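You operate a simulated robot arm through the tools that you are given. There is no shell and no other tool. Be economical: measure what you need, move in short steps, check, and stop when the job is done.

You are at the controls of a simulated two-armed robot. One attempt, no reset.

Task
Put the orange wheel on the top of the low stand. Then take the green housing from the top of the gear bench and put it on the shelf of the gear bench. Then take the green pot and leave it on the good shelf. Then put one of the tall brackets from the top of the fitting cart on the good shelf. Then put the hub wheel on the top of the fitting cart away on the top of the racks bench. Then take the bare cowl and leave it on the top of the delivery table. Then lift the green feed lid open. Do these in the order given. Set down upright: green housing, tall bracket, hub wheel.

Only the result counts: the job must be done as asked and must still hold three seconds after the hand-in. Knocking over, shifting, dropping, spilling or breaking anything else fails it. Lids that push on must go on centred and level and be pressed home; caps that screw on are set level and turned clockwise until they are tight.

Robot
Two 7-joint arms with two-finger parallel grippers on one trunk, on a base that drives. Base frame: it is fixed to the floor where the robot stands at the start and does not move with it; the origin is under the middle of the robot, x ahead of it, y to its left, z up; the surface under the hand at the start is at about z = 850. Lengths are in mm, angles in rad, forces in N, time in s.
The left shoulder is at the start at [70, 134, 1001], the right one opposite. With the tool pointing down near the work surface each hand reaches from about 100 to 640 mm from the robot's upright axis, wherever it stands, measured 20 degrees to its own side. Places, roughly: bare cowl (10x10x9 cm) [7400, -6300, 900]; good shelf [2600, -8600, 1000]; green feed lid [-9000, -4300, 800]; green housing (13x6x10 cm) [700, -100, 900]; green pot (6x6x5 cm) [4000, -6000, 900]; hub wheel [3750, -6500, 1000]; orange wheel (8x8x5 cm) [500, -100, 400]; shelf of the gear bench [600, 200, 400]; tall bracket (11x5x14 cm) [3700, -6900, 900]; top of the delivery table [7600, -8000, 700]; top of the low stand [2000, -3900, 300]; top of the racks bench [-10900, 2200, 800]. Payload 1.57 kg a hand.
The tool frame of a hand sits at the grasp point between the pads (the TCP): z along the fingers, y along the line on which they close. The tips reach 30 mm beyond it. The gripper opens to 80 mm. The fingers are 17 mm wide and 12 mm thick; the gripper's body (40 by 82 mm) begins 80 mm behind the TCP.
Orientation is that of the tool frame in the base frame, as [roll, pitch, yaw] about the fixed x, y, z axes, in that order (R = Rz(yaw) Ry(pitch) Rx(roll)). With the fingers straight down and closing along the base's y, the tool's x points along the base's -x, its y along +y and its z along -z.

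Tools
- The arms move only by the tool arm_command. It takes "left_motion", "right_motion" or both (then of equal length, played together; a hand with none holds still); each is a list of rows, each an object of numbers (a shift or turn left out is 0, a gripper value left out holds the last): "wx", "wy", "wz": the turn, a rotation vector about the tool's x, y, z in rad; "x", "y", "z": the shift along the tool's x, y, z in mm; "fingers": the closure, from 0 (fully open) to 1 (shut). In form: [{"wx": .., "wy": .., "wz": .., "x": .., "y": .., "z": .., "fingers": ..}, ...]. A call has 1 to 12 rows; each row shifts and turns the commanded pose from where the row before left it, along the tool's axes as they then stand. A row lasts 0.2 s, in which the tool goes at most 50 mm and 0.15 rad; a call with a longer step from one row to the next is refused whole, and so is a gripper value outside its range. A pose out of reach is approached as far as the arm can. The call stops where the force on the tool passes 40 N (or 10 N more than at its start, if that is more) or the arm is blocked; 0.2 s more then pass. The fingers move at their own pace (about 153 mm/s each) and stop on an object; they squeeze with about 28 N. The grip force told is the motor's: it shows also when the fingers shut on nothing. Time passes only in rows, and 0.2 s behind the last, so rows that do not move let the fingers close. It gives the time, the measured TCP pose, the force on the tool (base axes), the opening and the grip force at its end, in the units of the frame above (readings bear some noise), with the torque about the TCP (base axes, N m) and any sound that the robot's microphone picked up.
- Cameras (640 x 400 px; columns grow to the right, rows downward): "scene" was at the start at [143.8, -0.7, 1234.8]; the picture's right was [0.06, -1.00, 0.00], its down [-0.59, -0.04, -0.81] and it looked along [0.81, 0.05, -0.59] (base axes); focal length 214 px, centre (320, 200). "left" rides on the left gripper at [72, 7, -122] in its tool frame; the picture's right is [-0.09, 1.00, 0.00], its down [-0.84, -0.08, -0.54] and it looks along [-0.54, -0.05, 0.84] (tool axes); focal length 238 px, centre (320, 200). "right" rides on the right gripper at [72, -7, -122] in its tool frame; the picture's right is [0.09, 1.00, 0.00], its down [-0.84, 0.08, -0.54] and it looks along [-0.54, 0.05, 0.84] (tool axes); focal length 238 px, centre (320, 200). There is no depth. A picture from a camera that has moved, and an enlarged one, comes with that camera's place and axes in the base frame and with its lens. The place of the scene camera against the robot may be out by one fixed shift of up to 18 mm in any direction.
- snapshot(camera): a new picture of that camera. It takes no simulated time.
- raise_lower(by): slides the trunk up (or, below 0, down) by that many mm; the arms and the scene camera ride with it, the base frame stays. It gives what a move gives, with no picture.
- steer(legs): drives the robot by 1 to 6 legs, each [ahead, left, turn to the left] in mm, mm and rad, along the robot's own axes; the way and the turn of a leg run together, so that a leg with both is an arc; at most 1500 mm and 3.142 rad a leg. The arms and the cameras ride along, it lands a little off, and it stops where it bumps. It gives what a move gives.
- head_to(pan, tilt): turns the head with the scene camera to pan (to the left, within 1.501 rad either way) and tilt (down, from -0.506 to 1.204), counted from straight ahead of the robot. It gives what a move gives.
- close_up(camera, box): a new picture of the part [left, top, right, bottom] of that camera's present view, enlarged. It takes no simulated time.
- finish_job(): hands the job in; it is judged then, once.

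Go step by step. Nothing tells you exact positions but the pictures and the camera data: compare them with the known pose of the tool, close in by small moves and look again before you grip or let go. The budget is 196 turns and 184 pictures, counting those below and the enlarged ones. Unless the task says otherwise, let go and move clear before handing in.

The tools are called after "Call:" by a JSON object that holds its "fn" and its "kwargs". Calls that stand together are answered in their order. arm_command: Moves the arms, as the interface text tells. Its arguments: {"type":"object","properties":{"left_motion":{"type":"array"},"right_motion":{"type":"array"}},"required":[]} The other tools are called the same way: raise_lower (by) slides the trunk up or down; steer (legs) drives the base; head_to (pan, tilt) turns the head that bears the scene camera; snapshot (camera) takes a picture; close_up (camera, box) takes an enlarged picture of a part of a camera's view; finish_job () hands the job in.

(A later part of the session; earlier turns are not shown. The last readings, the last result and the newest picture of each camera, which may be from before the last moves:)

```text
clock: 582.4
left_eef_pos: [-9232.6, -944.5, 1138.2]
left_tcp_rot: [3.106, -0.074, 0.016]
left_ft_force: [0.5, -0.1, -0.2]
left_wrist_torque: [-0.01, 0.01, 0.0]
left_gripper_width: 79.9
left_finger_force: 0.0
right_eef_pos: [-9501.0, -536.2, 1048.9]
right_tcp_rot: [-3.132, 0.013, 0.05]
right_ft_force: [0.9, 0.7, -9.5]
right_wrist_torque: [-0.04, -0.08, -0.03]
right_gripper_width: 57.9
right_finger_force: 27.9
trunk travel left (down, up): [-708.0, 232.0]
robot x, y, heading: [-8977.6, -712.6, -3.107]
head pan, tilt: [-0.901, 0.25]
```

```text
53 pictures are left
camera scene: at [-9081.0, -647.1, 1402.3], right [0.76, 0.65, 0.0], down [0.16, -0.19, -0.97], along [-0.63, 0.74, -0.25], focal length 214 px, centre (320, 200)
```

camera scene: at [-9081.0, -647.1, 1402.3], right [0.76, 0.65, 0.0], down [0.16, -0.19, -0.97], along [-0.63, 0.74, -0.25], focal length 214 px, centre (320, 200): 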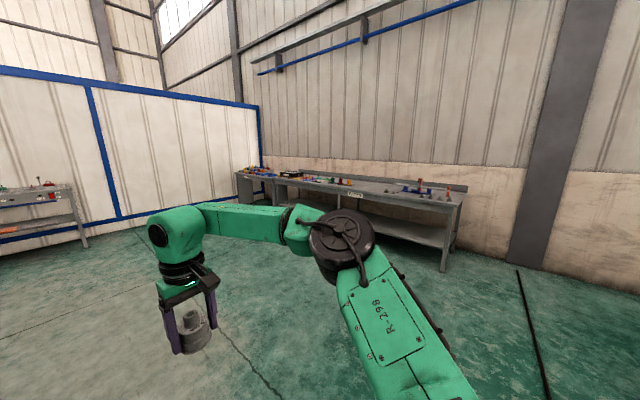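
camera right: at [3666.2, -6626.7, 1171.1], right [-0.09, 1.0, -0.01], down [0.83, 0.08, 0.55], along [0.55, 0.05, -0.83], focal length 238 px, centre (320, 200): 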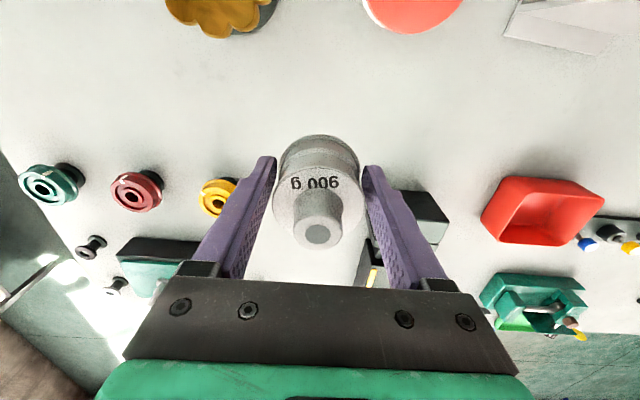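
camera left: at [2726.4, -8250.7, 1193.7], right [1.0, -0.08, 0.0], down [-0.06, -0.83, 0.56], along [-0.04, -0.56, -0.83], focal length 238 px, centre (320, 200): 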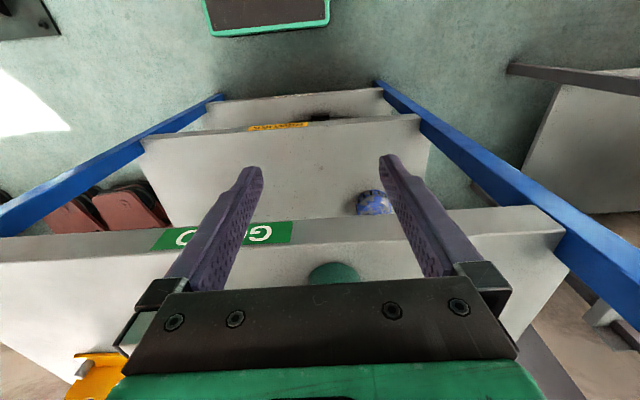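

The racks bench runs along the north wall, front y≈1975. Drive to its front and face it.

Call:
{"fn": "steer", "kwargs": {"legs": [[1450, 0, -0.035], [0, 0, -1.571], [1350, 0, 0]]}}

Call:
{"fn": "head_to", "kwargs": {"pan": 0, "tilt": 0.35}}

Call:
{"fn": "snapshot", "kwargs": {"camera": "scene"}}

```text
clock: 600.0
left_eef_pos: [-10642.1, 924.2, 1136.8]
left_tcp_rot: [3.107, -0.074, -1.599]
left_ft_force: [-0.3, 0.3, -0.5]
left_wrist_torque: [0.0, 0.01, -0.01]
left_gripper_width: 79.9
left_finger_force: 0.1
right_eef_pos: [-10223.1, 1174.8, 1047.3]
right_tcp_rot: [-3.131, 0.013, -1.561]
right_ft_force: [0.1, 0.0, -9.3]
right_wrist_torque: [-0.07, 0.02, -0.03]
right_gripper_width: 57.9
right_finger_force: 27.8
trunk travel left (down, up): [-708.0, 232.0]
robot x, y, heading: [-10418.4, 659.1, 1.565]
head pan, tilt: [-0.901, 0.25]
```

```text
clock: 601.2
left_eef_pos: [-10642.3, 924.9, 1136.4]
left_tcp_rot: [3.107, -0.076, -1.598]
left_ft_force: [-0.2, -0.4, 0.5]
left_wrist_torque: [0.02, 0.02, 0.01]
left_gripper_width: 79.8
left_finger_force: 0.0
right_eef_pos: [-10224.1, 1175.9, 1046.7]
right_tcp_rot: [-3.134, 0.009, -1.562]
right_ft_force: [-0.5, 0.1, -8.4]
right_wrist_torque: [-0.07, -0.01, -0.01]
right_gripper_width: 57.7
right_finger_force: 28.0
trunk travel left (down, up): [-708.0, 232.0]
robot x, y, heading: [-10422.6, 658.9, 1.565]
head pan, tilt: [0.0, 0.351]
```

```text
52 pictures are left
camera scene: at [-10412.0, 796.5, 1392.6], right [1.0, -0.01, 0.0], down [0.0, -0.34, -0.94], along [0.01, 0.94, -0.34], focal length 214 px, centre (320, 200)
```

scene: 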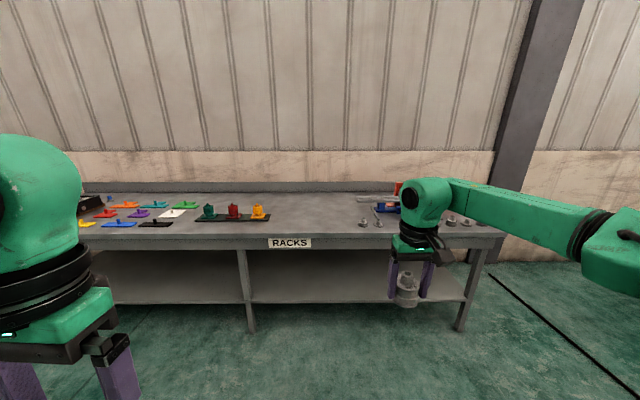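

Label reads RACKS; the top is free around x≈-10400. Move up and measure the height.

Call:
{"fn": "steer", "kwargs": {"legs": [[400, 188, 0]]}}

Call:
{"fn": "snapshot", "kwargs": {"camera": "scene"}}

Call:
{"fn": "snapshot", "kwargs": {"camera": "right"}}

```text
clock: 603.9
left_eef_pos: [-10833.0, 1320.6, 1137.7]
left_tcp_rot: [3.106, -0.074, -1.59]
left_ft_force: [-0.2, -0.4, 0.2]
left_wrist_torque: [-0.02, 0.0, 0.0]
left_gripper_width: 79.9
left_finger_force: 0.0
right_eef_pos: [-10416.6, 1577.4, 1046.9]
right_tcp_rot: [-3.134, 0.013, -1.553]
right_ft_force: [-0.8, -0.1, -9.0]
right_wrist_torque: [-0.05, 0.03, 0.01]
right_gripper_width: 57.6
right_finger_force: 27.3
trunk travel left (down, up): [-708.0, 232.0]
robot x, y, heading: [-10613.1, 1060.5, 1.573]
head pan, tilt: [0.0, 0.351]
```

```text
51 pictures are left
camera scene: at [-10602.4, 1195.3, 1392.8], right [1.0, 0.0, 0.0], down [0.0, -0.34, -0.94], along [0.0, 0.94, -0.34], focal length 214 px, centre (320, 200)
```

scene: 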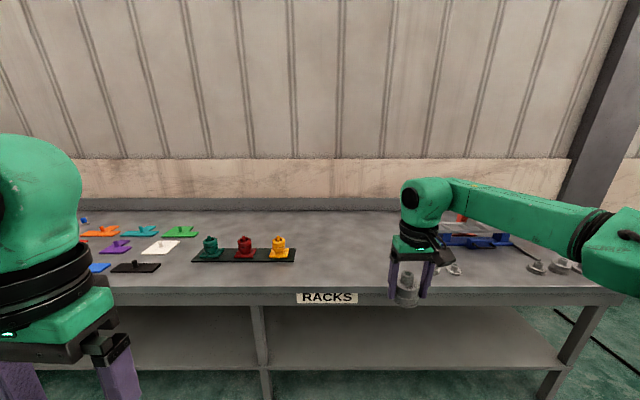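

```text
50 pictures are left
camera right: at [-10410.6, 1502.4, 1169.5], right [-0.99, -0.11, -0.01], down [-0.1, 0.83, 0.55], along [-0.05, 0.55, -0.83], focal length 238 px, centre (320, 200)
```

right: 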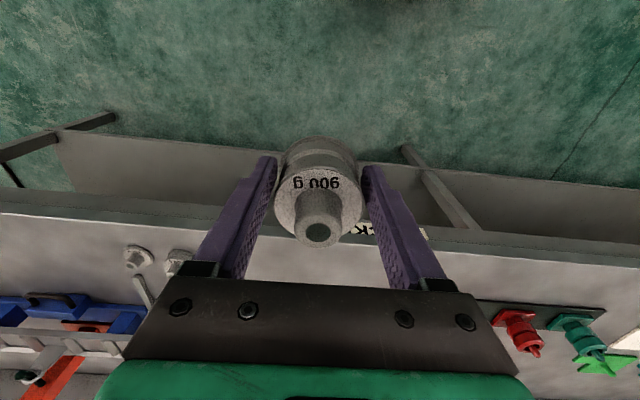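

Bench top ≈ z 792, front y≈1851. Lower the trunk, drive in, and set the wheel down.

Call:
{"fn": "raise_lower", "kwargs": {"by": -175}}

Call:
{"fn": "steer", "kwargs": {"legs": [[390, 0, 0]]}}

Call:
{"fn": "arm_command", "kwargs": {"right_motion": [{"z": 10}, {"z": 10}, {}]}}

Call:
{"fn": "snapshot", "kwargs": {"camera": "right"}}

```text
clock: 605.8
left_eef_pos: [-10835.1, 1322.2, 962.4]
left_tcp_rot: [3.108, -0.074, -1.59]
left_ft_force: [0.1, 0.8, -0.2]
left_wrist_torque: [0.0, 0.03, 0.0]
left_gripper_width: 80.0
left_finger_force: 0.1
right_eef_pos: [-10417.6, 1577.4, 872.1]
right_tcp_rot: [-3.133, 0.01, -1.553]
right_ft_force: [-0.1, -0.3, -9.0]
right_wrist_torque: [-0.09, -0.04, 0.01]
right_gripper_width: 57.8
right_finger_force: 28.1
trunk travel left (down, up): [-533.0, 407.0]
robot x, y, heading: [-10611.7, 1059.3, 1.572]
head pan, tilt: [0.0, 0.351]
```

```text
clock: 608.2
left_eef_pos: [-10836.6, 1706.4, 961.3]
left_tcp_rot: [3.107, -0.074, -1.587]
left_ft_force: [0.1, -0.2, -0.4]
left_wrist_torque: [0.0, 0.03, 0.0]
left_gripper_width: 79.9
left_finger_force: 0.0
right_eef_pos: [-10420.7, 1962.3, 870.6]
right_tcp_rot: [-3.133, 0.012, -1.552]
right_ft_force: [0.2, -0.3, -8.3]
right_wrist_torque: [-0.08, 0.01, -0.02]
right_gripper_width: 57.8
right_finger_force: 28.0
trunk travel left (down, up): [-533.0, 407.0]
robot x, y, heading: [-10610.1, 1439.8, 1.575]
head pan, tilt: [0.0, 0.351]
```

```text
clock: 609.0
left_eef_pos: [-10835.6, 1703.7, 963.5]
left_tcp_rot: [3.108, -0.071, -1.587]
left_ft_force: [0.0, 0.8, -0.8]
left_wrist_torque: [0.03, 0.02, 0.02]
left_gripper_width: 80.1
left_finger_force: 0.0
right_eef_pos: [-10419.6, 1960.5, 855.9]
right_tcp_rot: [-3.133, 0.02, -1.552]
right_ft_force: [5.3, 4.9, 25.3]
right_wrist_torque: [0.36, -0.24, -0.02]
right_gripper_width: 59.1
right_finger_force: 27.9
trunk travel left (down, up): [-533.0, 407.0]
robot x, y, heading: [-10608.7, 1439.7, 1.573]
head pan, tilt: [0.0, 0.351]
```

```text
49 pictures are left
camera right: at [-10413.1, 1887.0, 977.5], right [-0.99, -0.11, -0.01], down [-0.1, 0.82, 0.56], along [-0.05, 0.56, -0.83], focal length 238 px, centre (320, 200)
```

right: 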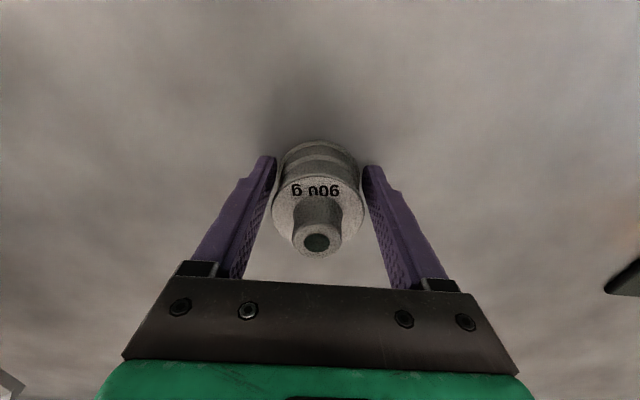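

Contact (surface ≈ 820). Relieve, open, rise and back off.

Call:
{"fn": "arm_command", "kwargs": {"right_motion": [{"z": -4}, {}, {"fingers": 0}, {"fingers": 0}, {}, {"z": -30}, {"z": -40}, {"z": -40}, {}]}}

Call:
{"fn": "snapshot", "kwargs": {"camera": "right"}}

```text
clock: 611.0
left_eef_pos: [-10836.8, 1705.2, 962.5]
left_tcp_rot: [3.107, -0.073, -1.585]
left_ft_force: [-0.4, -0.2, 0.6]
left_wrist_torque: [0.01, -0.04, 0.01]
left_gripper_width: 80.0
left_finger_force: 0.1
right_eef_pos: [-10418.3, 1958.0, 944.4]
right_tcp_rot: [-3.132, 0.012, -1.553]
right_ft_force: [0.1, 0.4, 0.8]
right_wrist_torque: [0.02, -0.01, -0.04]
right_gripper_width: 80.1
right_finger_force: 0.0
right hand out of reach, approached as far as the arm can: row 8
trunk travel left (down, up): [-533.0, 407.0]
robot x, y, heading: [-10608.7, 1442.6, 1.571]
head pan, tilt: [0.0, 0.351]
```

```text
48 pictures are left
camera right: at [-10412.3, 1884.5, 1067.7], right [-0.99, -0.11, -0.01], down [-0.1, 0.83, 0.55], along [-0.05, 0.55, -0.83], focal length 238 px, centre (320, 200)
```

right: 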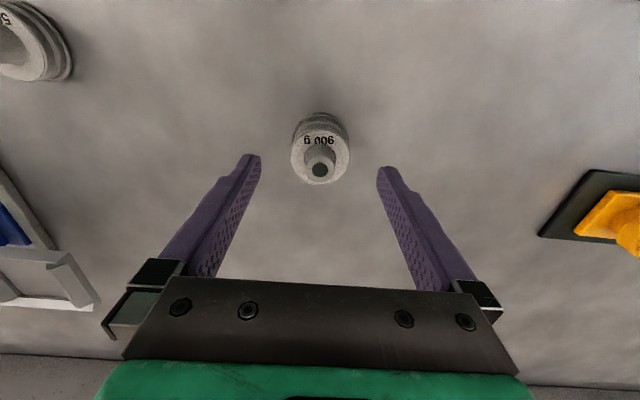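

The hub wheel stands on the racks bench (similar ones are there). Now back east for the bare cowl: retrace the route.

Call:
{"fn": "steer", "kwargs": {"legs": [[-780, 0, 0], [0, 0, -1.571], [0, -1363, 0], [1500, 0, 0], [1500, 0, 0], [1450, 0, 0]]}}

```text
clock: 646.4
left_eef_pos: [-5827.9, -191.1, 961.6]
left_tcp_rot: [3.111, -0.073, 3.138]
left_ft_force: [0.0, 0.4, -0.2]
left_wrist_torque: [0.01, 0.0, -0.03]
left_gripper_width: 80.4
left_finger_force: 0.1
right_eef_pos: [-5568.9, -604.7, 945.0]
right_tcp_rot: [-3.133, 0.011, -3.11]
right_ft_force: [0.0, -0.9, -0.3]
right_wrist_torque: [0.03, -0.01, 0.0]
right_gripper_width: 79.9
right_finger_force: 0.2
trunk travel left (down, up): [-533.0, 407.0]
robot x, y, heading: [-6088.7, -420.5, 0.021]
head pan, tilt: [0.0, 0.351]
```

Call:
{"fn": "steer", "kwargs": {"legs": [[0, -920, -0.021], [1500, 0, 0], [1500, 0, 0], [1500, 0, 0], [950, 0, 0]]}}

```text
clock: 670.8
left_eef_pos: [-1630.3, -929.5, 965.9]
left_tcp_rot: [3.098, -0.052, -2.966]
left_ft_force: [-0.3, 0.5, -0.1]
left_wrist_torque: [0.0, -0.02, -0.01]
left_gripper_width: 80.2
left_finger_force: 0.1
right_eef_pos: [-1297.8, -1282.2, 950.3]
right_tcp_rot: [-3.131, 0.026, -2.906]
right_ft_force: [-0.2, -0.5, 0.7]
right_wrist_torque: [0.02, 0.02, 0.02]
right_gripper_width: 80.2
right_finger_force: 0.1
trunk travel left (down, up): [-533.0, 407.0]
robot x, y, heading: [-1831.0, -1198.2, 0.206]
head pan, tilt: [0.0, 0.351]
stopped in leg 4: the robot was blocked; the commanded pose is now the measured one
```

Blocked near the gantry after drifting north. Back up, straighten, and look.

Call:
{"fn": "steer", "kwargs": {"legs": [[-150, 0, 0], [0, -250, -0.206]]}}

Call:
{"fn": "snapshot", "kwargs": {"camera": "scene"}}

```text
clock: 673.5
left_eef_pos: [-1683.6, -1248.4, 957.5]
left_tcp_rot: [3.099, -0.081, 3.112]
left_ft_force: [0.3, -0.2, -0.3]
left_wrist_torque: [0.01, -0.01, 0.01]
left_gripper_width: 79.8
left_finger_force: 0.1
right_eef_pos: [-1428.0, -1662.0, 941.3]
right_tcp_rot: [-3.131, 0.007, -3.113]
right_ft_force: [0.5, -0.1, 1.3]
right_wrist_torque: [0.0, -0.01, 0.0]
right_gripper_width: 80.0
right_finger_force: 0.0
trunk travel left (down, up): [-533.0, 407.0]
robot x, y, heading: [-1948.5, -1477.9, 0.006]
head pan, tilt: [0.0, 0.351]
```

```text
47 pictures are left
camera scene: at [-1801.8, -1479.3, 1217.8], right [0.0, -1.0, 0.0], down [-0.34, 0.0, -0.94], along [0.94, 0.0, -0.34], focal length 214 px, centre (320, 200)
```

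scene: 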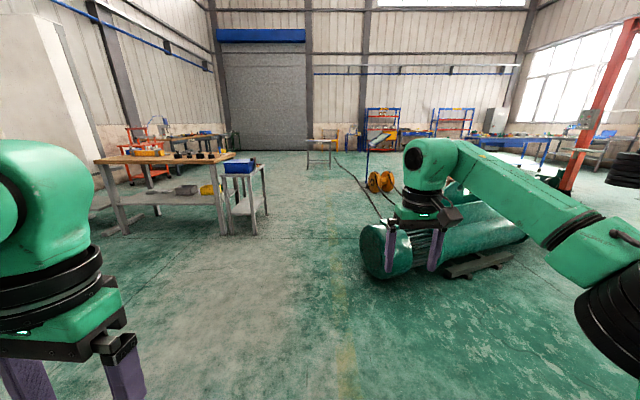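

Call:
{"fn": "steer", "kwargs": {"legs": [[0, 100, 0], [1500, 0, 0], [1500, 0, 0], [1500, 0, 0], [700, 0, 0], [0, -1400, 0]]}}

```text
clock: 706.1
left_eef_pos: [3528.3, -2665.7, 957.4]
left_tcp_rot: [3.101, -0.081, 3.047]
left_ft_force: [1.0, -0.9, 0.2]
left_wrist_torque: [-0.01, 0.0, 0.03]
left_gripper_width: 80.5
left_finger_force: 0.1
right_eef_pos: [3755.7, -3094.4, 941.7]
right_tcp_rot: [-3.132, 0.008, 3.103]
right_ft_force: [-0.3, -0.6, -0.5]
right_wrist_torque: [0.0, 0.04, 0.0]
right_gripper_width: 80.1
right_finger_force: 0.1
trunk travel left (down, up): [-533.0, 407.0]
robot x, y, heading: [3244.7, -2873.3, -0.065]
head pan, tilt: [0.0, 0.351]
```

Call:
{"fn": "steer", "kwargs": {"legs": [[0, 0, 0.065], [1050, -1000, 0], [1050, -1000, 0], [900, -1000, 0], [0, -430, 0]]}}

Call:
{"fn": "snapshot", "kwargs": {"camera": "scene"}}

```text
clock: 729.0
left_eef_pos: [6548.7, -5974.6, 958.3]
left_tcp_rot: [3.099, -0.081, 3.137]
left_ft_force: [-0.2, -0.5, -0.6]
left_wrist_torque: [-0.01, 0.01, -0.02]
left_gripper_width: 80.1
left_finger_force: 0.0
right_eef_pos: [6813.1, -6381.0, 941.9]
right_tcp_rot: [-3.132, 0.007, -3.089]
right_ft_force: [0.1, 0.5, -0.9]
right_wrist_torque: [0.03, 0.01, 0.01]
right_gripper_width: 80.0
right_finger_force: 0.1
trunk travel left (down, up): [-533.0, 407.0]
robot x, y, heading: [6285.5, -6209.6, 0.027]
head pan, tilt: [0.0, 0.351]
```

```text
46 pictures are left
camera scene: at [6435.4, -6207.7, 1217.9], right [0.03, -1.0, 0.0], down [-0.34, -0.01, -0.94], along [0.94, 0.03, -0.34], focal length 214 px, centre (320, 200)
```

scene: 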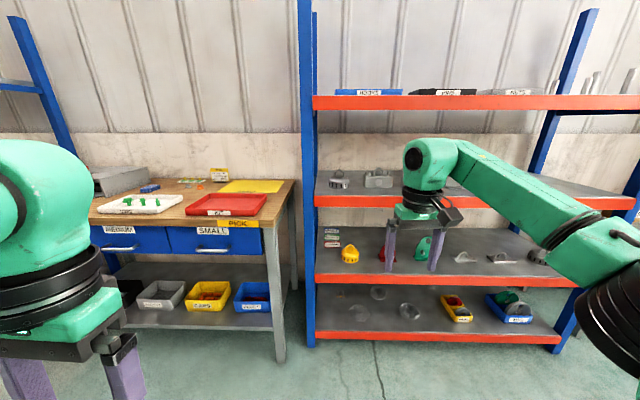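

Call:
{"fn": "close_up", "kwargs": {"camera": "scene", "box": [310, 130, 470, 230]}}

```text
4.00 times, centred on (390, 180) of scene
camera zoom: at [6435.4, -6207.7, 1217.9], right [0.03, -1.0, 0.0], down [-0.34, -0.01, -0.94], along [0.94, 0.03, -0.34], focal length 858 px, centre (40, 280)
```

zoom: 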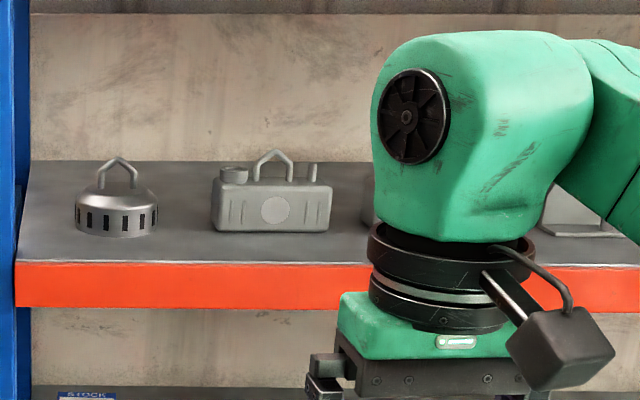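

The bare cowl is the grey slotted dome with a loop handle at about (7400, -6269), base z≈925, handle z 983–1017. I'll tilt the right hand to 20° below horizontal to take the handle's sides.

Call:
{"fn": "arm_command", "kwargs": {"right_motion": [{"z": -35}, {"z": -30, "x": -15}, {"wy": -0.135}, {"wy": -0.135}, {"wy": -0.135}, {"wy": -0.135}, {"wy": -0.135}, {"wy": -0.135}, {"wy": -0.135}, {"wy": -0.135}, {"wy": -0.135}, {}]}}

Call:
{"fn": "steer", "kwargs": {"legs": [[0, 108, -0.027], [300, 0, 0]]}}

Call:
{"fn": "snapshot", "kwargs": {"camera": "right"}}

Call:
{"fn": "snapshot", "kwargs": {"camera": "scene"}}

```text
clock: 731.6
left_eef_pos: [6547.5, -5974.2, 958.4]
left_tcp_rot: [3.099, -0.083, 3.137]
left_ft_force: [0.4, 0.2, 0.0]
left_wrist_torque: [0.0, 0.03, 0.0]
left_gripper_width: 79.7
left_finger_force: 0.0
right_eef_pos: [6789.7, -6400.4, 990.4]
right_tcp_rot: [-3.112, 1.224, -3.06]
right_ft_force: [0.5, -0.5, -1.2]
right_wrist_torque: [0.01, -0.01, -0.04]
right_gripper_width: 79.9
right_finger_force: 0.0
right hand out of reach, approached as far as the arm can: row 1, 2
trunk travel left (down, up): [-533.0, 407.0]
robot x, y, heading: [6284.7, -6206.5, 0.02]
head pan, tilt: [0.0, 0.351]
```

```text
clock: 734.4
left_eef_pos: [6858.5, -5875.5, 957.6]
left_tcp_rot: [3.1, -0.08, 3.104]
left_ft_force: [0.7, 0.3, 0.1]
left_wrist_torque: [-0.03, -0.01, 0.0]
left_gripper_width: 80.0
left_finger_force: 0.1
right_eef_pos: [7087.3, -6310.0, 989.8]
right_tcp_rot: [-3.112, 1.22, -3.092]
right_ft_force: [0.8, -0.5, 0.0]
right_wrist_torque: [0.01, 0.01, 0.02]
right_gripper_width: 80.2
right_finger_force: 0.1
trunk travel left (down, up): [-533.0, 407.0]
robot x, y, heading: [6587.3, -6095.9, -0.003]
head pan, tilt: [0.0, 0.351]
```

```text
44 pictures are left
camera right: at [6946.7, -6319.8, 965.9], right [-0.05, 0.99, -0.1], down [-0.22, 0.08, 0.97], along [0.97, 0.07, 0.22], focal length 238 px, centre (320, 200)
```

right: 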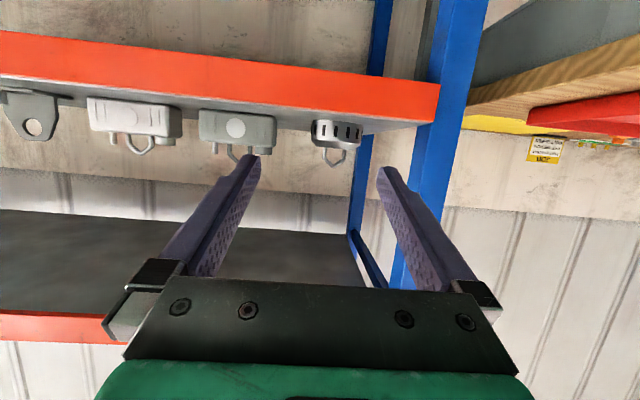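

```text
43 pictures are left
camera scene: at [6738.1, -6104.0, 1217.8], right [-0.01, -1.0, 0.0], down [-0.34, 0.0, -0.94], along [0.94, -0.01, -0.34], focal length 214 px, centre (320, 200)
```

scene: 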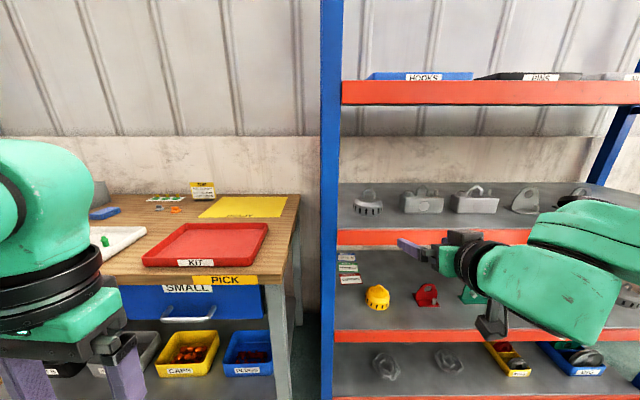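

Call:
{"fn": "steer", "kwargs": {"legs": [[190, 30, 0]]}}

Call:
{"fn": "snapshot", "kwargs": {"camera": "right"}}

```text
clock: 736.0
left_eef_pos: [7044.3, -5846.5, 958.2]
left_tcp_rot: [3.099, -0.081, 3.105]
left_ft_force: [-0.8, 0.2, -0.4]
left_wrist_torque: [0.02, 0.02, -0.01]
left_gripper_width: 80.0
left_finger_force: 0.1
right_eef_pos: [7273.5, -6279.1, 990.5]
right_tcp_rot: [-3.111, 1.222, -3.091]
right_ft_force: [0.1, -0.7, -0.9]
right_wrist_torque: [-0.01, -0.02, 0.02]
right_gripper_width: 80.1
right_finger_force: 0.1
trunk travel left (down, up): [-533.0, 407.0]
robot x, y, heading: [6771.7, -6073.4, -0.003]
head pan, tilt: [0.0, 0.351]
```

```text
42 pictures are left
camera right: at [7133.3, -6289.9, 966.0], right [-0.05, 0.99, -0.1], down [-0.22, 0.08, 0.97], along [0.97, 0.07, 0.22], focal length 238 px, centre (320, 200)
```

right: 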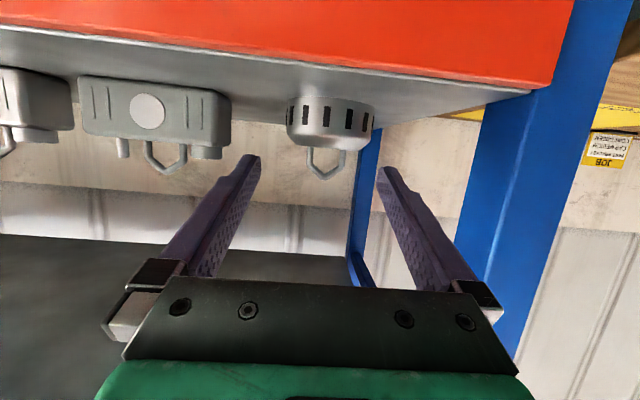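

Handle sits at about (7422, -6268), z 970–1004. Drive in and look before closing.

Call:
{"fn": "steer", "kwargs": {"legs": [[122, 11, 0]]}}

Call:
{"fn": "snapshot", "kwargs": {"camera": "right"}}

```text
clock: 737.2
left_eef_pos: [7165.6, -5835.1, 958.0]
left_tcp_rot: [3.1, -0.081, 3.104]
left_ft_force: [-0.2, -0.1, 0.2]
left_wrist_torque: [0.02, -0.03, 0.02]
left_gripper_width: 79.9
left_finger_force: 0.1
right_eef_pos: [7395.9, -6268.8, 990.6]
right_tcp_rot: [-3.107, 1.222, -3.09]
right_ft_force: [0.1, -0.1, -0.6]
right_wrist_torque: [0.01, -0.04, 0.03]
right_gripper_width: 79.9
right_finger_force: 0.2
trunk travel left (down, up): [-533.0, 407.0]
robot x, y, heading: [6894.7, -6059.9, -0.003]
head pan, tilt: [0.0, 0.351]
```

```text
41 pictures are left
camera right: at [7255.6, -6279.5, 966.1], right [-0.05, 0.99, -0.1], down [-0.22, 0.08, 0.97], along [0.97, 0.07, 0.22], focal length 238 px, centre (320, 200)
```

right: 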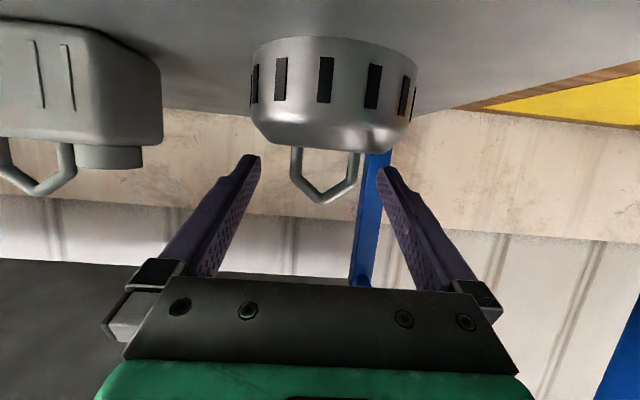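

Call:
{"fn": "arm_command", "kwargs": {"right_motion": [{"z": 13, "x": -5}, {}, {"fingers": 1}, {"fingers": 1}, {"fingers": 1}]}}

Call:
{"fn": "snapshot", "kwargs": {"camera": "right"}}

```text
clock: 738.4
left_eef_pos: [7165.6, -5836.1, 958.6]
left_tcp_rot: [3.101, -0.081, 3.105]
left_ft_force: [0.2, -0.1, -0.9]
left_wrist_torque: [-0.04, -0.02, -0.03]
left_gripper_width: 79.9
left_finger_force: 0.2
right_eef_pos: [7407.8, -6268.7, 990.4]
right_tcp_rot: [-3.109, 1.222, -3.092]
right_ft_force: [0.5, -0.7, 0.2]
right_wrist_torque: [-0.19, -0.01, 0.04]
right_gripper_width: 45.3
right_finger_force: 28.4
trunk travel left (down, up): [-533.0, 407.0]
robot x, y, heading: [6897.8, -6059.5, -0.005]
head pan, tilt: [0.0, 0.351]
```

```text
40 pictures are left
camera right: at [7269.2, -6279.5, 965.9], right [-0.05, 0.99, -0.1], down [-0.23, 0.08, 0.97], along [0.97, 0.07, 0.22], focal length 238 px, centre (320, 200)
```

right: 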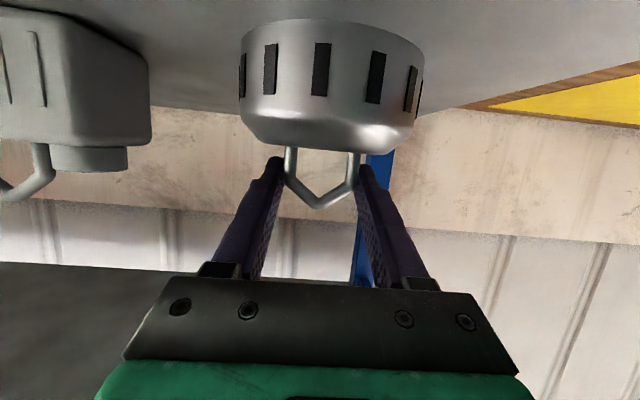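

Handle gripped. Lift with the trunk and back out.

Call:
{"fn": "raise_lower", "kwargs": {"by": 45}}

Call:
{"fn": "snapshot", "kwargs": {"camera": "right"}}

Call:
{"fn": "steer", "kwargs": {"legs": [[-450, 0, 0]]}}

Call:
{"fn": "head_to", "kwargs": {"pan": -0.6, "tilt": 0.35}}

Call:
{"fn": "snapshot", "kwargs": {"camera": "scene"}}

```text
clock: 739.3
left_eef_pos: [7166.8, -5834.9, 1002.7]
left_tcp_rot: [3.1, -0.082, 3.104]
left_ft_force: [0.6, -0.8, -0.1]
left_wrist_torque: [0.0, -0.01, 0.0]
left_gripper_width: 79.9
left_finger_force: 0.0
right_eef_pos: [7408.9, -6268.7, 1034.6]
right_tcp_rot: [-3.109, 1.221, -3.091]
right_ft_force: [-0.4, 0.4, -2.2]
right_wrist_torque: [0.02, 0.02, -0.03]
right_gripper_width: 45.5
right_finger_force: 27.9
trunk travel left (down, up): [-578.0, 362.0]
robot x, y, heading: [6896.2, -6057.9, -0.002]
head pan, tilt: [0.0, 0.351]
```

```text
39 pictures are left
camera right: at [7269.5, -6279.5, 1010.7], right [-0.05, 0.99, -0.1], down [-0.22, 0.08, 0.97], along [0.97, 0.07, 0.22], focal length 238 px, centre (320, 200)
```

right: 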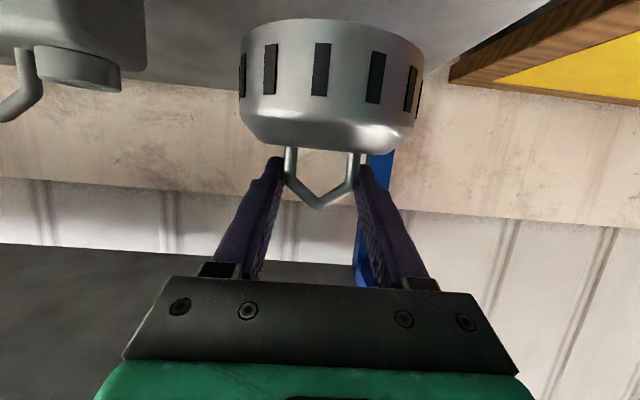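

```text
clock: 742.0
left_eef_pos: [6724.0, -5833.7, 1002.1]
left_tcp_rot: [3.1, -0.081, 3.099]
left_ft_force: [0.3, -0.9, -0.4]
left_wrist_torque: [0.04, -0.04, -0.01]
left_gripper_width: 80.1
left_finger_force: 0.1
right_eef_pos: [6965.3, -6270.5, 1035.4]
right_tcp_rot: [-3.11, 1.223, -3.1]
right_ft_force: [-0.3, -0.3, -2.2]
right_wrist_torque: [-0.01, 0.03, -0.03]
right_gripper_width: 45.3
right_finger_force: 28.1
trunk travel left (down, up): [-578.0, 362.0]
robot x, y, heading: [6453.9, -6052.8, -0.008]
head pan, tilt: [0.0, 0.351]
```

```text
clock: 743.0
left_eef_pos: [6723.8, -5833.9, 1001.0]
left_tcp_rot: [3.1, -0.082, 3.098]
left_ft_force: [0.2, -0.4, 0.6]
left_wrist_torque: [0.01, -0.02, 0.0]
left_gripper_width: 79.8
left_finger_force: 0.1
right_eef_pos: [6964.2, -6268.7, 1035.6]
right_tcp_rot: [-3.11, 1.22, -3.1]
right_ft_force: [0.2, 1.6, -2.8]
right_wrist_torque: [-0.01, 0.02, 0.01]
right_gripper_width: 45.3
right_finger_force: 28.5
trunk travel left (down, up): [-578.0, 362.0]
robot x, y, heading: [6455.0, -6055.0, -0.015]
head pan, tilt: [-0.6, 0.351]
```

```text
38 pictures are left
camera scene: at [6586.6, -6114.3, 1262.8], right [-0.57, -0.82, 0.0], down [-0.28, 0.2, -0.94], along [0.77, -0.54, -0.34], focal length 214 px, centre (320, 200)
```

scene: 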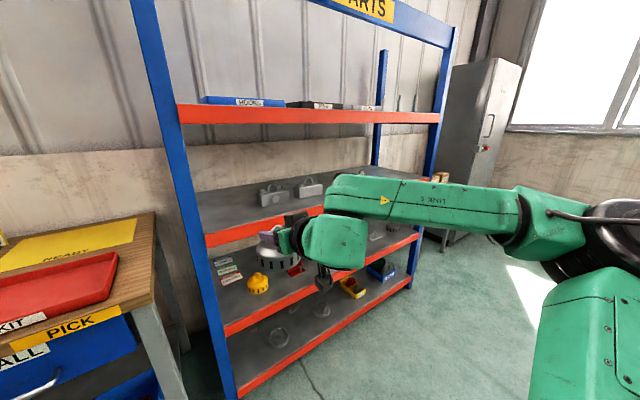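

Call:
{"fn": "steer", "kwargs": {"legs": [[0, -870, 0.015], [0, -870, 0]]}}

Call:
{"fn": "head_to", "kwargs": {"pan": -0.1, "tilt": 0.5}}

Call:
{"fn": "snapshot", "kwargs": {"camera": "scene"}}

```text
clock: 751.9
left_eef_pos: [6751.3, -7577.0, 1001.4]
left_tcp_rot: [3.1, -0.082, -3.118]
left_ft_force: [-0.3, -0.4, 0.1]
left_wrist_torque: [0.0, 0.01, 0.01]
left_gripper_width: 79.9
left_finger_force: 0.0
right_eef_pos: [7019.7, -7996.5, 1035.7]
right_tcp_rot: [-3.11, 1.222, -3.035]
right_ft_force: [0.2, 0.2, -2.3]
right_wrist_torque: [0.03, -0.01, 0.02]
right_gripper_width: 45.2
right_finger_force: 28.4
trunk travel left (down, up): [-578.0, 362.0]
robot x, y, heading: [6492.4, -7815.4, 0.056]
head pan, tilt: [-0.6, 0.351]
```

```text
clock: 752.8
left_eef_pos: [6752.0, -7578.2, 1002.2]
left_tcp_rot: [3.101, -0.081, -3.12]
left_ft_force: [1.3, -1.0, -0.1]
left_wrist_torque: [-0.03, 0.02, 0.01]
left_gripper_width: 80.2
left_finger_force: 0.0
right_eef_pos: [7019.8, -7996.0, 1035.3]
right_tcp_rot: [-3.112, 1.221, -3.033]
right_ft_force: [-0.1, 0.0, -2.3]
right_wrist_torque: [0.0, -0.02, 0.01]
right_gripper_width: 45.5
right_finger_force: 28.2
trunk travel left (down, up): [-578.0, 362.0]
robot x, y, heading: [6498.9, -7816.0, 0.055]
head pan, tilt: [-0.099, 0.499]
```

```text
37 pictures are left
camera scene: at [6643.2, -7823.3, 1249.1], right [-0.05, -1.0, 0.0], down [-0.48, 0.02, -0.88], along [0.88, -0.04, -0.48], focal length 214 px, centre (320, 200)
```

scene: 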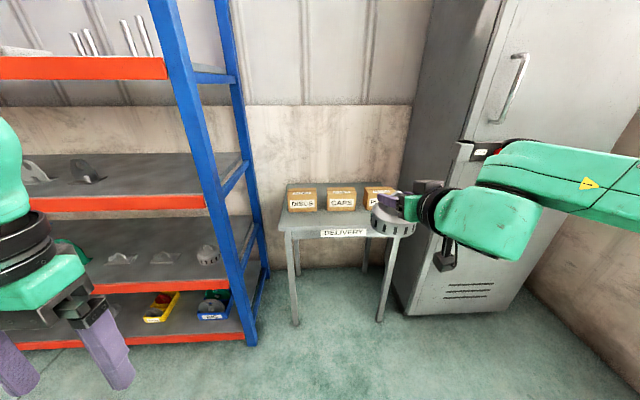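

The delivery table's front strip (x 7400–7540) is free before the boxes. Lower the trunk, drive in, and check.

Call:
{"fn": "raise_lower", "kwargs": {"by": -225}}

Call:
{"fn": "steer", "kwargs": {"legs": [[0, 75, -0.055], [370, 0, 0]]}}

Call:
{"fn": "snapshot", "kwargs": {"camera": "scene"}}

Call:
{"fn": "snapshot", "kwargs": {"camera": "right"}}

```text
clock: 755.2
left_eef_pos: [6751.5, -7576.9, 777.9]
left_tcp_rot: [3.1, -0.083, -3.118]
left_ft_force: [-0.4, 0.7, -0.5]
left_wrist_torque: [-0.01, -0.01, 0.01]
left_gripper_width: 79.7
left_finger_force: 0.1
right_eef_pos: [7018.7, -7996.5, 810.4]
right_tcp_rot: [-3.108, 1.222, -3.034]
right_ft_force: [-0.1, -0.7, -1.9]
right_wrist_torque: [0.03, 0.0, 0.02]
right_gripper_width: 45.5
right_finger_force: 27.7
trunk travel left (down, up): [-353.0, 587.0]
robot x, y, heading: [6493.5, -7815.9, 0.052]
head pan, tilt: [-0.099, 0.499]
```

```text
clock: 758.2
left_eef_pos: [7134.4, -7517.5, 777.1]
left_tcp_rot: [3.1, -0.082, 3.11]
left_ft_force: [0.4, -0.4, 0.9]
left_wrist_torque: [0.02, 0.0, 0.0]
left_gripper_width: 80.0
left_finger_force: 0.2
right_eef_pos: [7379.5, -7949.5, 809.4]
right_tcp_rot: [-3.109, 1.22, -3.086]
right_ft_force: [-1.0, 1.0, -1.9]
right_wrist_torque: [0.0, 0.02, 0.01]
right_gripper_width: 45.7
right_finger_force: 27.5
trunk travel left (down, up): [-353.0, 587.0]
robot x, y, heading: [6866.0, -7739.5, -0.0]
head pan, tilt: [-0.099, 0.499]
```

```text
36 pictures are left
camera scene: at [7013.5, -7756.8, 1024.0], right [-0.1, -1.0, 0.0], down [-0.48, 0.05, -0.88], along [0.87, -0.09, -0.48], focal length 214 px, centre (320, 200)
```

scene: 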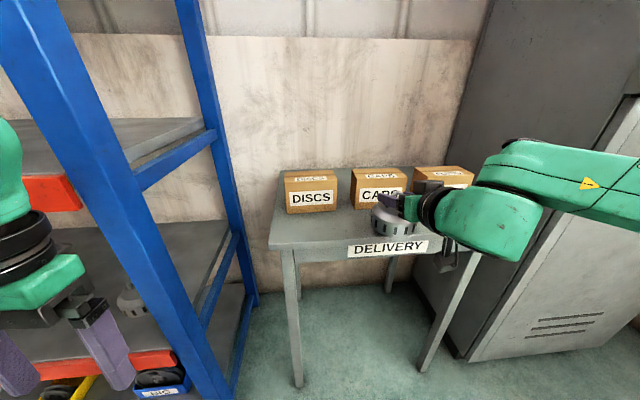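

```text
35 pictures are left
camera right: at [7239.6, -7961.8, 785.5], right [-0.06, 0.99, -0.1], down [-0.22, 0.08, 0.97], along [0.97, 0.08, 0.22], focal length 238 px, centre (320, 200)
```

right: 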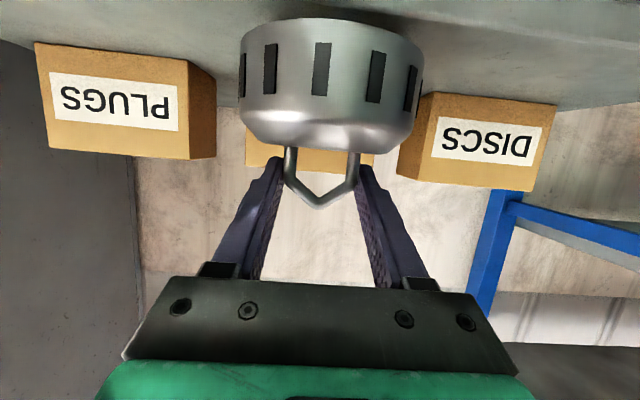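

Call:
{"fn": "steer", "kwargs": {"legs": [[68, 0, 0]]}}

Call:
{"fn": "arm_command", "kwargs": {"right_motion": [{"x": 9.4, "z": 3.4}, {"x": 9.4, "z": 3.4}, {"x": 4.7, "z": 1.7}, {}]}}

Call:
{"fn": "close_up", "kwargs": {"camera": "scene", "box": [240, 130, 480, 290]}}

```text
clock: 759.2
left_eef_pos: [7199.8, -7519.3, 777.0]
left_tcp_rot: [3.1, -0.083, 3.111]
left_ft_force: [0.3, 0.5, 0.6]
left_wrist_torque: [0.0, 0.02, -0.01]
left_gripper_width: 80.0
left_finger_force: 0.0
right_eef_pos: [7444.8, -7950.4, 808.5]
right_tcp_rot: [-3.11, 1.221, -3.089]
right_ft_force: [0.3, 0.1, -2.4]
right_wrist_torque: [0.0, 0.02, 0.02]
right_gripper_width: 45.5
right_finger_force: 27.3
trunk travel left (down, up): [-353.0, 587.0]
robot x, y, heading: [6933.1, -7741.1, 0.001]
head pan, tilt: [-0.099, 0.499]
```

```text
clock: 760.2
left_eef_pos: [7199.1, -7518.2, 778.0]
left_tcp_rot: [3.102, -0.078, 3.112]
left_ft_force: [0.2, -0.3, 0.9]
left_wrist_torque: [-0.04, -0.02, 0.03]
left_gripper_width: 80.1
left_finger_force: 0.1
right_eef_pos: [7442.4, -7950.4, 787.3]
right_tcp_rot: [-3.106, 1.227, -3.085]
right_ft_force: [4.8, -3.3, 18.7]
right_wrist_torque: [0.11, -0.24, 0.04]
right_gripper_width: 46.1
right_finger_force: 28.4
trunk travel left (down, up): [-353.0, 587.0]
robot x, y, heading: [6926.2, -7743.6, -0.003]
head pan, tilt: [-0.099, 0.499]
```

```text
2.50 times, centred on (360, 210) of scene
camera zoom: at [7076.9, -7756.2, 1024.7], right [-0.1, -1.0, 0.0], down [-0.47, 0.05, -0.88], along [0.87, -0.09, -0.48], focal length 536 px, centre (220, 175)
```

zoom: 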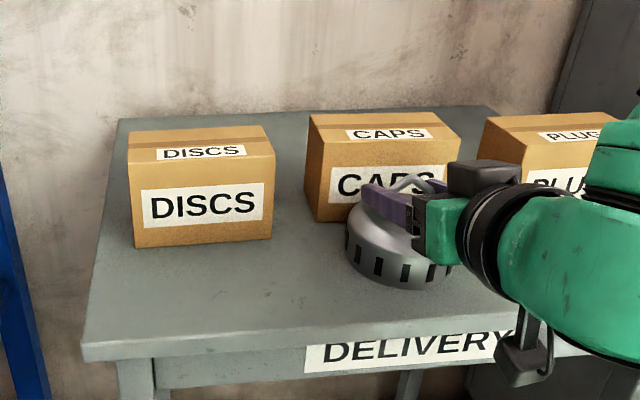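

Contact; the cowl is on the table. Relieve, open, and withdraw.

Call:
{"fn": "arm_command", "kwargs": {"right_motion": [{"x": -3.3, "z": -1.2}, {}, {"fingers": 0}, {"fingers": 0}, {}, {"x": -3, "z": -1}, {}]}}

Call:
{"fn": "steer", "kwargs": {"legs": [[-400, 0, 0]]}}

Call:
{"fn": "snapshot", "kwargs": {"camera": "scene"}}

```text
clock: 761.8
left_eef_pos: [7200.0, -7518.3, 777.8]
left_tcp_rot: [3.099, -0.081, 3.111]
left_ft_force: [-0.5, 0.6, 0.2]
left_wrist_torque: [-0.02, -0.01, 0.02]
left_gripper_width: 80.2
left_finger_force: 0.0
right_eef_pos: [7442.8, -7951.5, 789.8]
right_tcp_rot: [-3.11, 1.222, -3.085]
right_ft_force: [0.6, -0.7, 0.3]
right_wrist_torque: [-0.01, -0.01, -0.02]
right_gripper_width: 79.9
right_finger_force: 0.1
trunk travel left (down, up): [-353.0, 587.0]
robot x, y, heading: [6931.1, -7742.6, 0.001]
head pan, tilt: [-0.099, 0.499]
```

```text
clock: 764.3
left_eef_pos: [6794.0, -7517.5, 778.0]
left_tcp_rot: [3.099, -0.08, 3.117]
left_ft_force: [0.8, 0.3, 0.0]
left_wrist_torque: [-0.03, 0.02, -0.03]
left_gripper_width: 80.0
left_finger_force: 0.2
right_eef_pos: [7039.5, -7948.9, 790.2]
right_tcp_rot: [-3.111, 1.223, -3.082]
right_ft_force: [-1.2, -0.1, 0.6]
right_wrist_torque: [0.01, 0.02, -0.01]
right_gripper_width: 79.8
right_finger_force: 0.1
trunk travel left (down, up): [-353.0, 587.0]
robot x, y, heading: [6526.8, -7743.9, 0.003]
head pan, tilt: [-0.099, 0.499]
```

```text
33 pictures are left
camera scene: at [6674.3, -7757.1, 1024.3], right [-0.09, -1.0, 0.0], down [-0.48, 0.05, -0.88], along [0.87, -0.08, -0.48], focal length 214 px, centre (320, 200)
```

scene: 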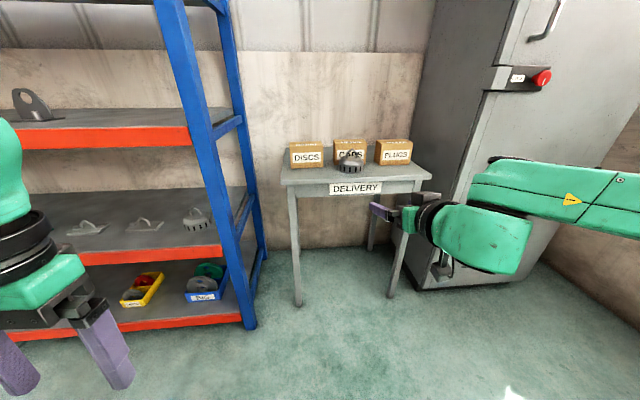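

The cowl stands on the delivery table. Now the long way west to the green feed lid (-9000, -4300).

Call:
{"fn": "steer", "kwargs": {"legs": [[-1000, 1000, 0], [-300, 1400, 0], [-900, 1000, 0], [-1150, 950, 0], [0, 1450, 0], [0, 560, 0]]}}

```text
clock: 801.3
left_eef_pos: [3407.2, -1089.9, 776.9]
left_tcp_rot: [3.101, -0.081, 3.126]
left_ft_force: [0.5, 0.0, -0.4]
left_wrist_torque: [-0.02, -0.01, -0.03]
left_gripper_width: 79.9
left_finger_force: 0.2
right_eef_pos: [3656.9, -1517.1, 790.8]
right_tcp_rot: [-3.109, 1.22, -3.067]
right_ft_force: [-0.1, -0.3, -0.1]
right_wrist_torque: [-0.01, 0.01, 0.01]
right_gripper_width: 80.1
right_finger_force: 0.0
trunk travel left (down, up): [-353.0, 587.0]
robot x, y, heading: [3141.3, -1320.3, 0.016]
head pan, tilt: [-0.099, 0.499]
```

Call:
{"fn": "steer", "kwargs": {"legs": [[0, 0, 3.125], [1500, 0, 0], [1500, 0, 0], [750, 0, 0]]}}

```text
clock: 826.3
left_eef_pos: [-820.8, -1464.4, 778.6]
left_tcp_rot: [3.101, -0.082, -0.039]
left_ft_force: [-0.8, 0.0, 1.0]
left_wrist_torque: [-0.02, -0.01, -0.01]
left_gripper_width: 80.1
left_finger_force: 0.1
right_eef_pos: [-1059.8, -1030.0, 790.4]
right_tcp_rot: [-3.109, 1.22, 0.049]
right_ft_force: [0.0, 0.1, 0.5]
right_wrist_torque: [-0.01, -0.02, 0.02]
right_gripper_width: 80.2
right_finger_force: 0.1
trunk travel left (down, up): [-353.0, 587.0]
robot x, y, heading: [-547.5, -1244.5, 3.137]
head pan, tilt: [-0.099, 0.499]
```

Call:
{"fn": "steer", "kwargs": {"legs": [[0, 120, 0.004], [1500, 0, 0], [1500, 0, 0], [1500, 0, 0], [850, 0, 0]]}}

Call:
{"fn": "head_to", "kwargs": {"pan": 0.4, "tilt": 0.2}}

Call:
{"fn": "snapshot", "kwargs": {"camera": "scene"}}

```text
clock: 853.0
left_eef_pos: [-6193.3, -1818.5, 777.4]
left_tcp_rot: [3.1, -0.084, -0.001]
left_ft_force: [0.3, 0.9, 0.7]
left_wrist_torque: [-0.01, -0.01, 0.03]
left_gripper_width: 80.0
left_finger_force: 0.0
right_eef_pos: [-6447.8, -1394.1, 790.1]
right_tcp_rot: [-3.112, 1.22, 0.085]
right_ft_force: [0.5, 0.3, -0.2]
right_wrist_torque: [0.01, 0.01, -0.02]
right_gripper_width: 79.9
right_finger_force: 0.1
trunk travel left (down, up): [-353.0, 587.0]
robot x, y, heading: [-5929.5, -1588.2, -3.112]
head pan, tilt: [-0.099, 0.499]
```

```text
clock: 853.9
left_eef_pos: [-6191.3, -1819.2, 776.9]
left_tcp_rot: [3.103, -0.083, -0.002]
left_ft_force: [1.9, -0.8, -0.6]
left_wrist_torque: [-0.05, 0.03, -0.02]
left_gripper_width: 79.8
left_finger_force: 0.0
right_eef_pos: [-6448.1, -1395.5, 790.5]
right_tcp_rot: [-3.11, 1.222, 0.085]
right_ft_force: [-0.2, 0.3, -0.2]
right_wrist_torque: [-0.02, 0.0, -0.01]
right_gripper_width: 80.1
right_finger_force: 0.1
trunk travel left (down, up): [-353.0, 587.0]
robot x, y, heading: [-5927.6, -1586.6, -3.111]
head pan, tilt: [0.4, 0.201]
```

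```text
32 pictures are left
camera scene: at [-6059.8, -1633.8, 1051.8], right [-0.42, 0.91, 0.0], down [0.18, 0.08, -0.98], along [-0.89, -0.41, -0.2], focal length 214 px, centre (320, 200)
```

scene: 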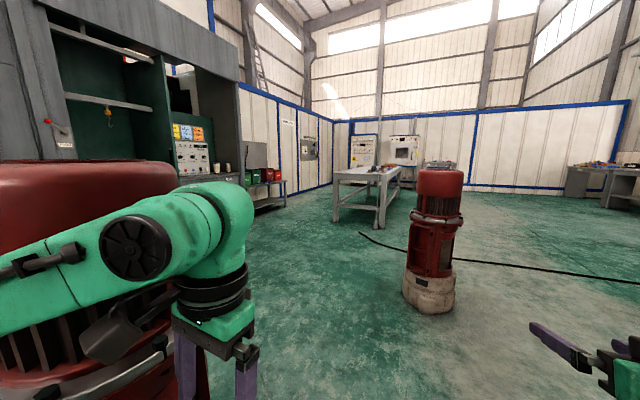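

The feed boxes (red, green) stand on a low table at the left by the panel wall. Weave between the two red machines.

Call:
{"fn": "steer", "kwargs": {"legs": [[0, -300, 0], [700, 0, 0], [0, 0, 0.914], [1450, 0, 0], [900, 0, 0]]}}

Call:
{"fn": "head_to", "kwargs": {"pan": 0, "tilt": 0.25}}

Call:
{"fn": "snapshot", "kwargs": {"camera": "scene"}}

```text
clock: 872.9
left_eef_pos: [-7888.5, -3607.2, 776.6]
left_tcp_rot: [3.1, -0.082, 0.986]
left_ft_force: [0.0, 0.5, 1.0]
left_wrist_torque: [-0.02, 0.01, -0.01]
left_gripper_width: 79.8
left_finger_force: 0.1
right_eef_pos: [-8385.6, -3585.1, 790.4]
right_tcp_rot: [-3.111, 1.22, 1.07]
right_ft_force: [0.1, -0.1, 0.3]
right_wrist_torque: [-0.02, -0.01, 0.03]
right_gripper_width: 80.1
right_finger_force: 0.1
trunk travel left (down, up): [-353.0, 587.0]
robot x, y, heading: [-7937.9, -3262.9, -2.124]
head pan, tilt: [0.4, 0.201]
```

```text
clock: 873.8
left_eef_pos: [-7889.5, -3606.9, 777.1]
left_tcp_rot: [3.103, -0.081, 0.985]
left_ft_force: [-0.2, 0.5, -0.5]
left_wrist_torque: [-0.01, -0.01, -0.02]
left_gripper_width: 80.1
left_finger_force: 0.1
right_eef_pos: [-8385.0, -3585.4, 789.7]
right_tcp_rot: [-3.11, 1.224, 1.07]
right_ft_force: [-1.0, 1.2, 0.0]
right_wrist_torque: [-0.01, 0.01, -0.03]
right_gripper_width: 80.0
right_finger_force: 0.1
trunk travel left (down, up): [-353.0, 587.0]
robot x, y, heading: [-7939.8, -3259.6, -2.124]
head pan, tilt: [0.0, 0.25]
```

```text
31 pictures are left
camera scene: at [-8007.5, -3389.2, 1047.3], right [-0.85, 0.53, 0.0], down [0.13, 0.21, -0.97], along [-0.51, -0.82, -0.25], focal length 214 px, centre (320, 200)
```

scene: 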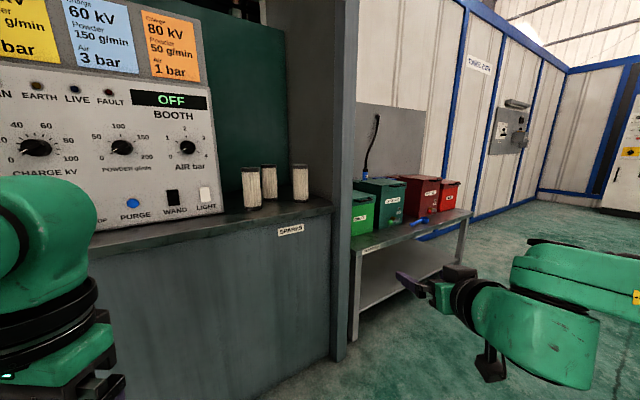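

Call:
{"fn": "close_up", "kwargs": {"camera": "scene", "box": [330, 150, 490, 270]}}

```text
3.33 times, centred on (410, 210) of scene
camera zoom: at [-8007.5, -3389.2, 1047.3], right [-0.85, 0.53, 0.0], down [0.13, 0.21, -0.97], along [-0.51, -0.82, -0.25], focal length 715 px, centre (20, 167)
```

zoom: 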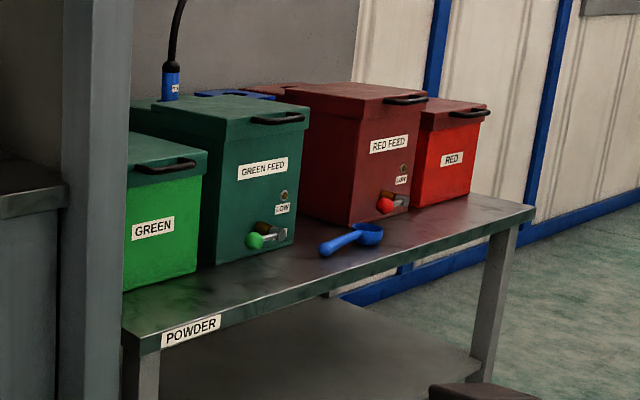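

GREEN FEED box: front faces north (+y), its lid has a black bar handle at about (-8953, -4120, 836). Square up facing south and line the right hand with it.

Call:
{"fn": "steer", "kwargs": {"legs": [[0, 0, 0.553], [120, -800, 0]]}}

Call:
{"fn": "snapshot", "kwargs": {"camera": "right"}}

Call:
{"fn": "snapshot", "kwargs": {"camera": "scene"}}

```text
clock: 879.6
left_eef_pos: [-8511.7, -3645.0, 778.7]
left_tcp_rot: [3.1, -0.084, 1.529]
left_ft_force: [-0.1, 0.3, -0.3]
left_wrist_torque: [0.0, -0.02, 0.01]
left_gripper_width: 80.3
left_finger_force: 0.1
right_eef_pos: [-8946.4, -3883.7, 790.7]
right_tcp_rot: [-3.11, 1.222, 1.614]
right_ft_force: [0.9, 0.5, -0.4]
right_wrist_torque: [-0.02, 0.0, -0.01]
right_gripper_width: 80.0
right_finger_force: 0.1
trunk travel left (down, up): [-353.0, 587.0]
robot x, y, heading: [-8737.1, -3376.0, -1.583]
head pan, tilt: [0.0, 0.25]
```

```text
29 pictures are left
camera right: at [-8956.2, -3746.6, 766.1], right [0.99, 0.05, -0.1], down [0.08, 0.22, 0.97], along [0.07, -0.97, 0.22], focal length 238 px, centre (320, 200)
```

right: 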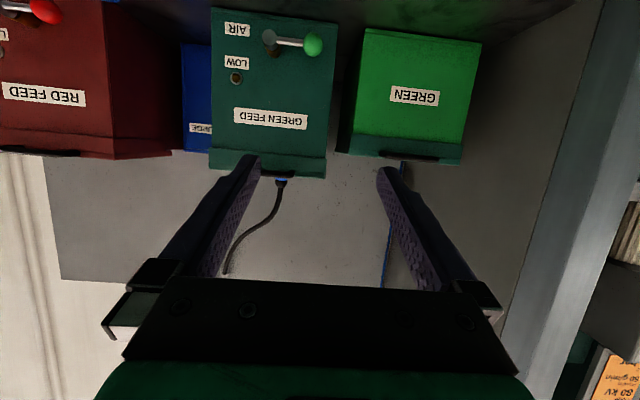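

```text
28 pictures are left
camera scene: at [-8728.3, -3525.2, 1047.3], right [-1.0, 0.01, 0.0], down [0.0, 0.25, -0.97], along [-0.01, -0.97, -0.25], focal length 214 px, centre (320, 200)
```

scene: 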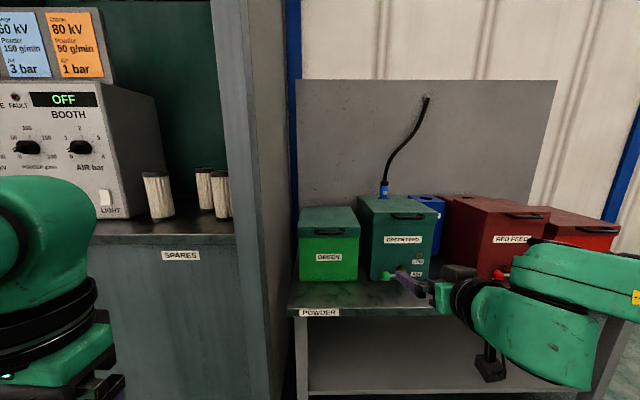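

Call:
{"fn": "close_up", "kwargs": {"camera": "scene", "box": [350, 180, 450, 280]}}

```text
4.00 times, centred on (400, 230) of scene
camera zoom: at [-8728.3, -3525.2, 1047.3], right [-1.0, 0.01, 0.0], down [0.0, 0.25, -0.97], along [-0.01, -0.97, -0.25], focal length 858 px, centre (0, 80)
```

zoom: 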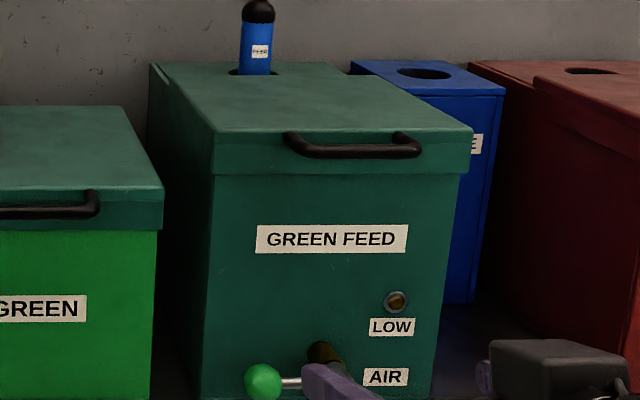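

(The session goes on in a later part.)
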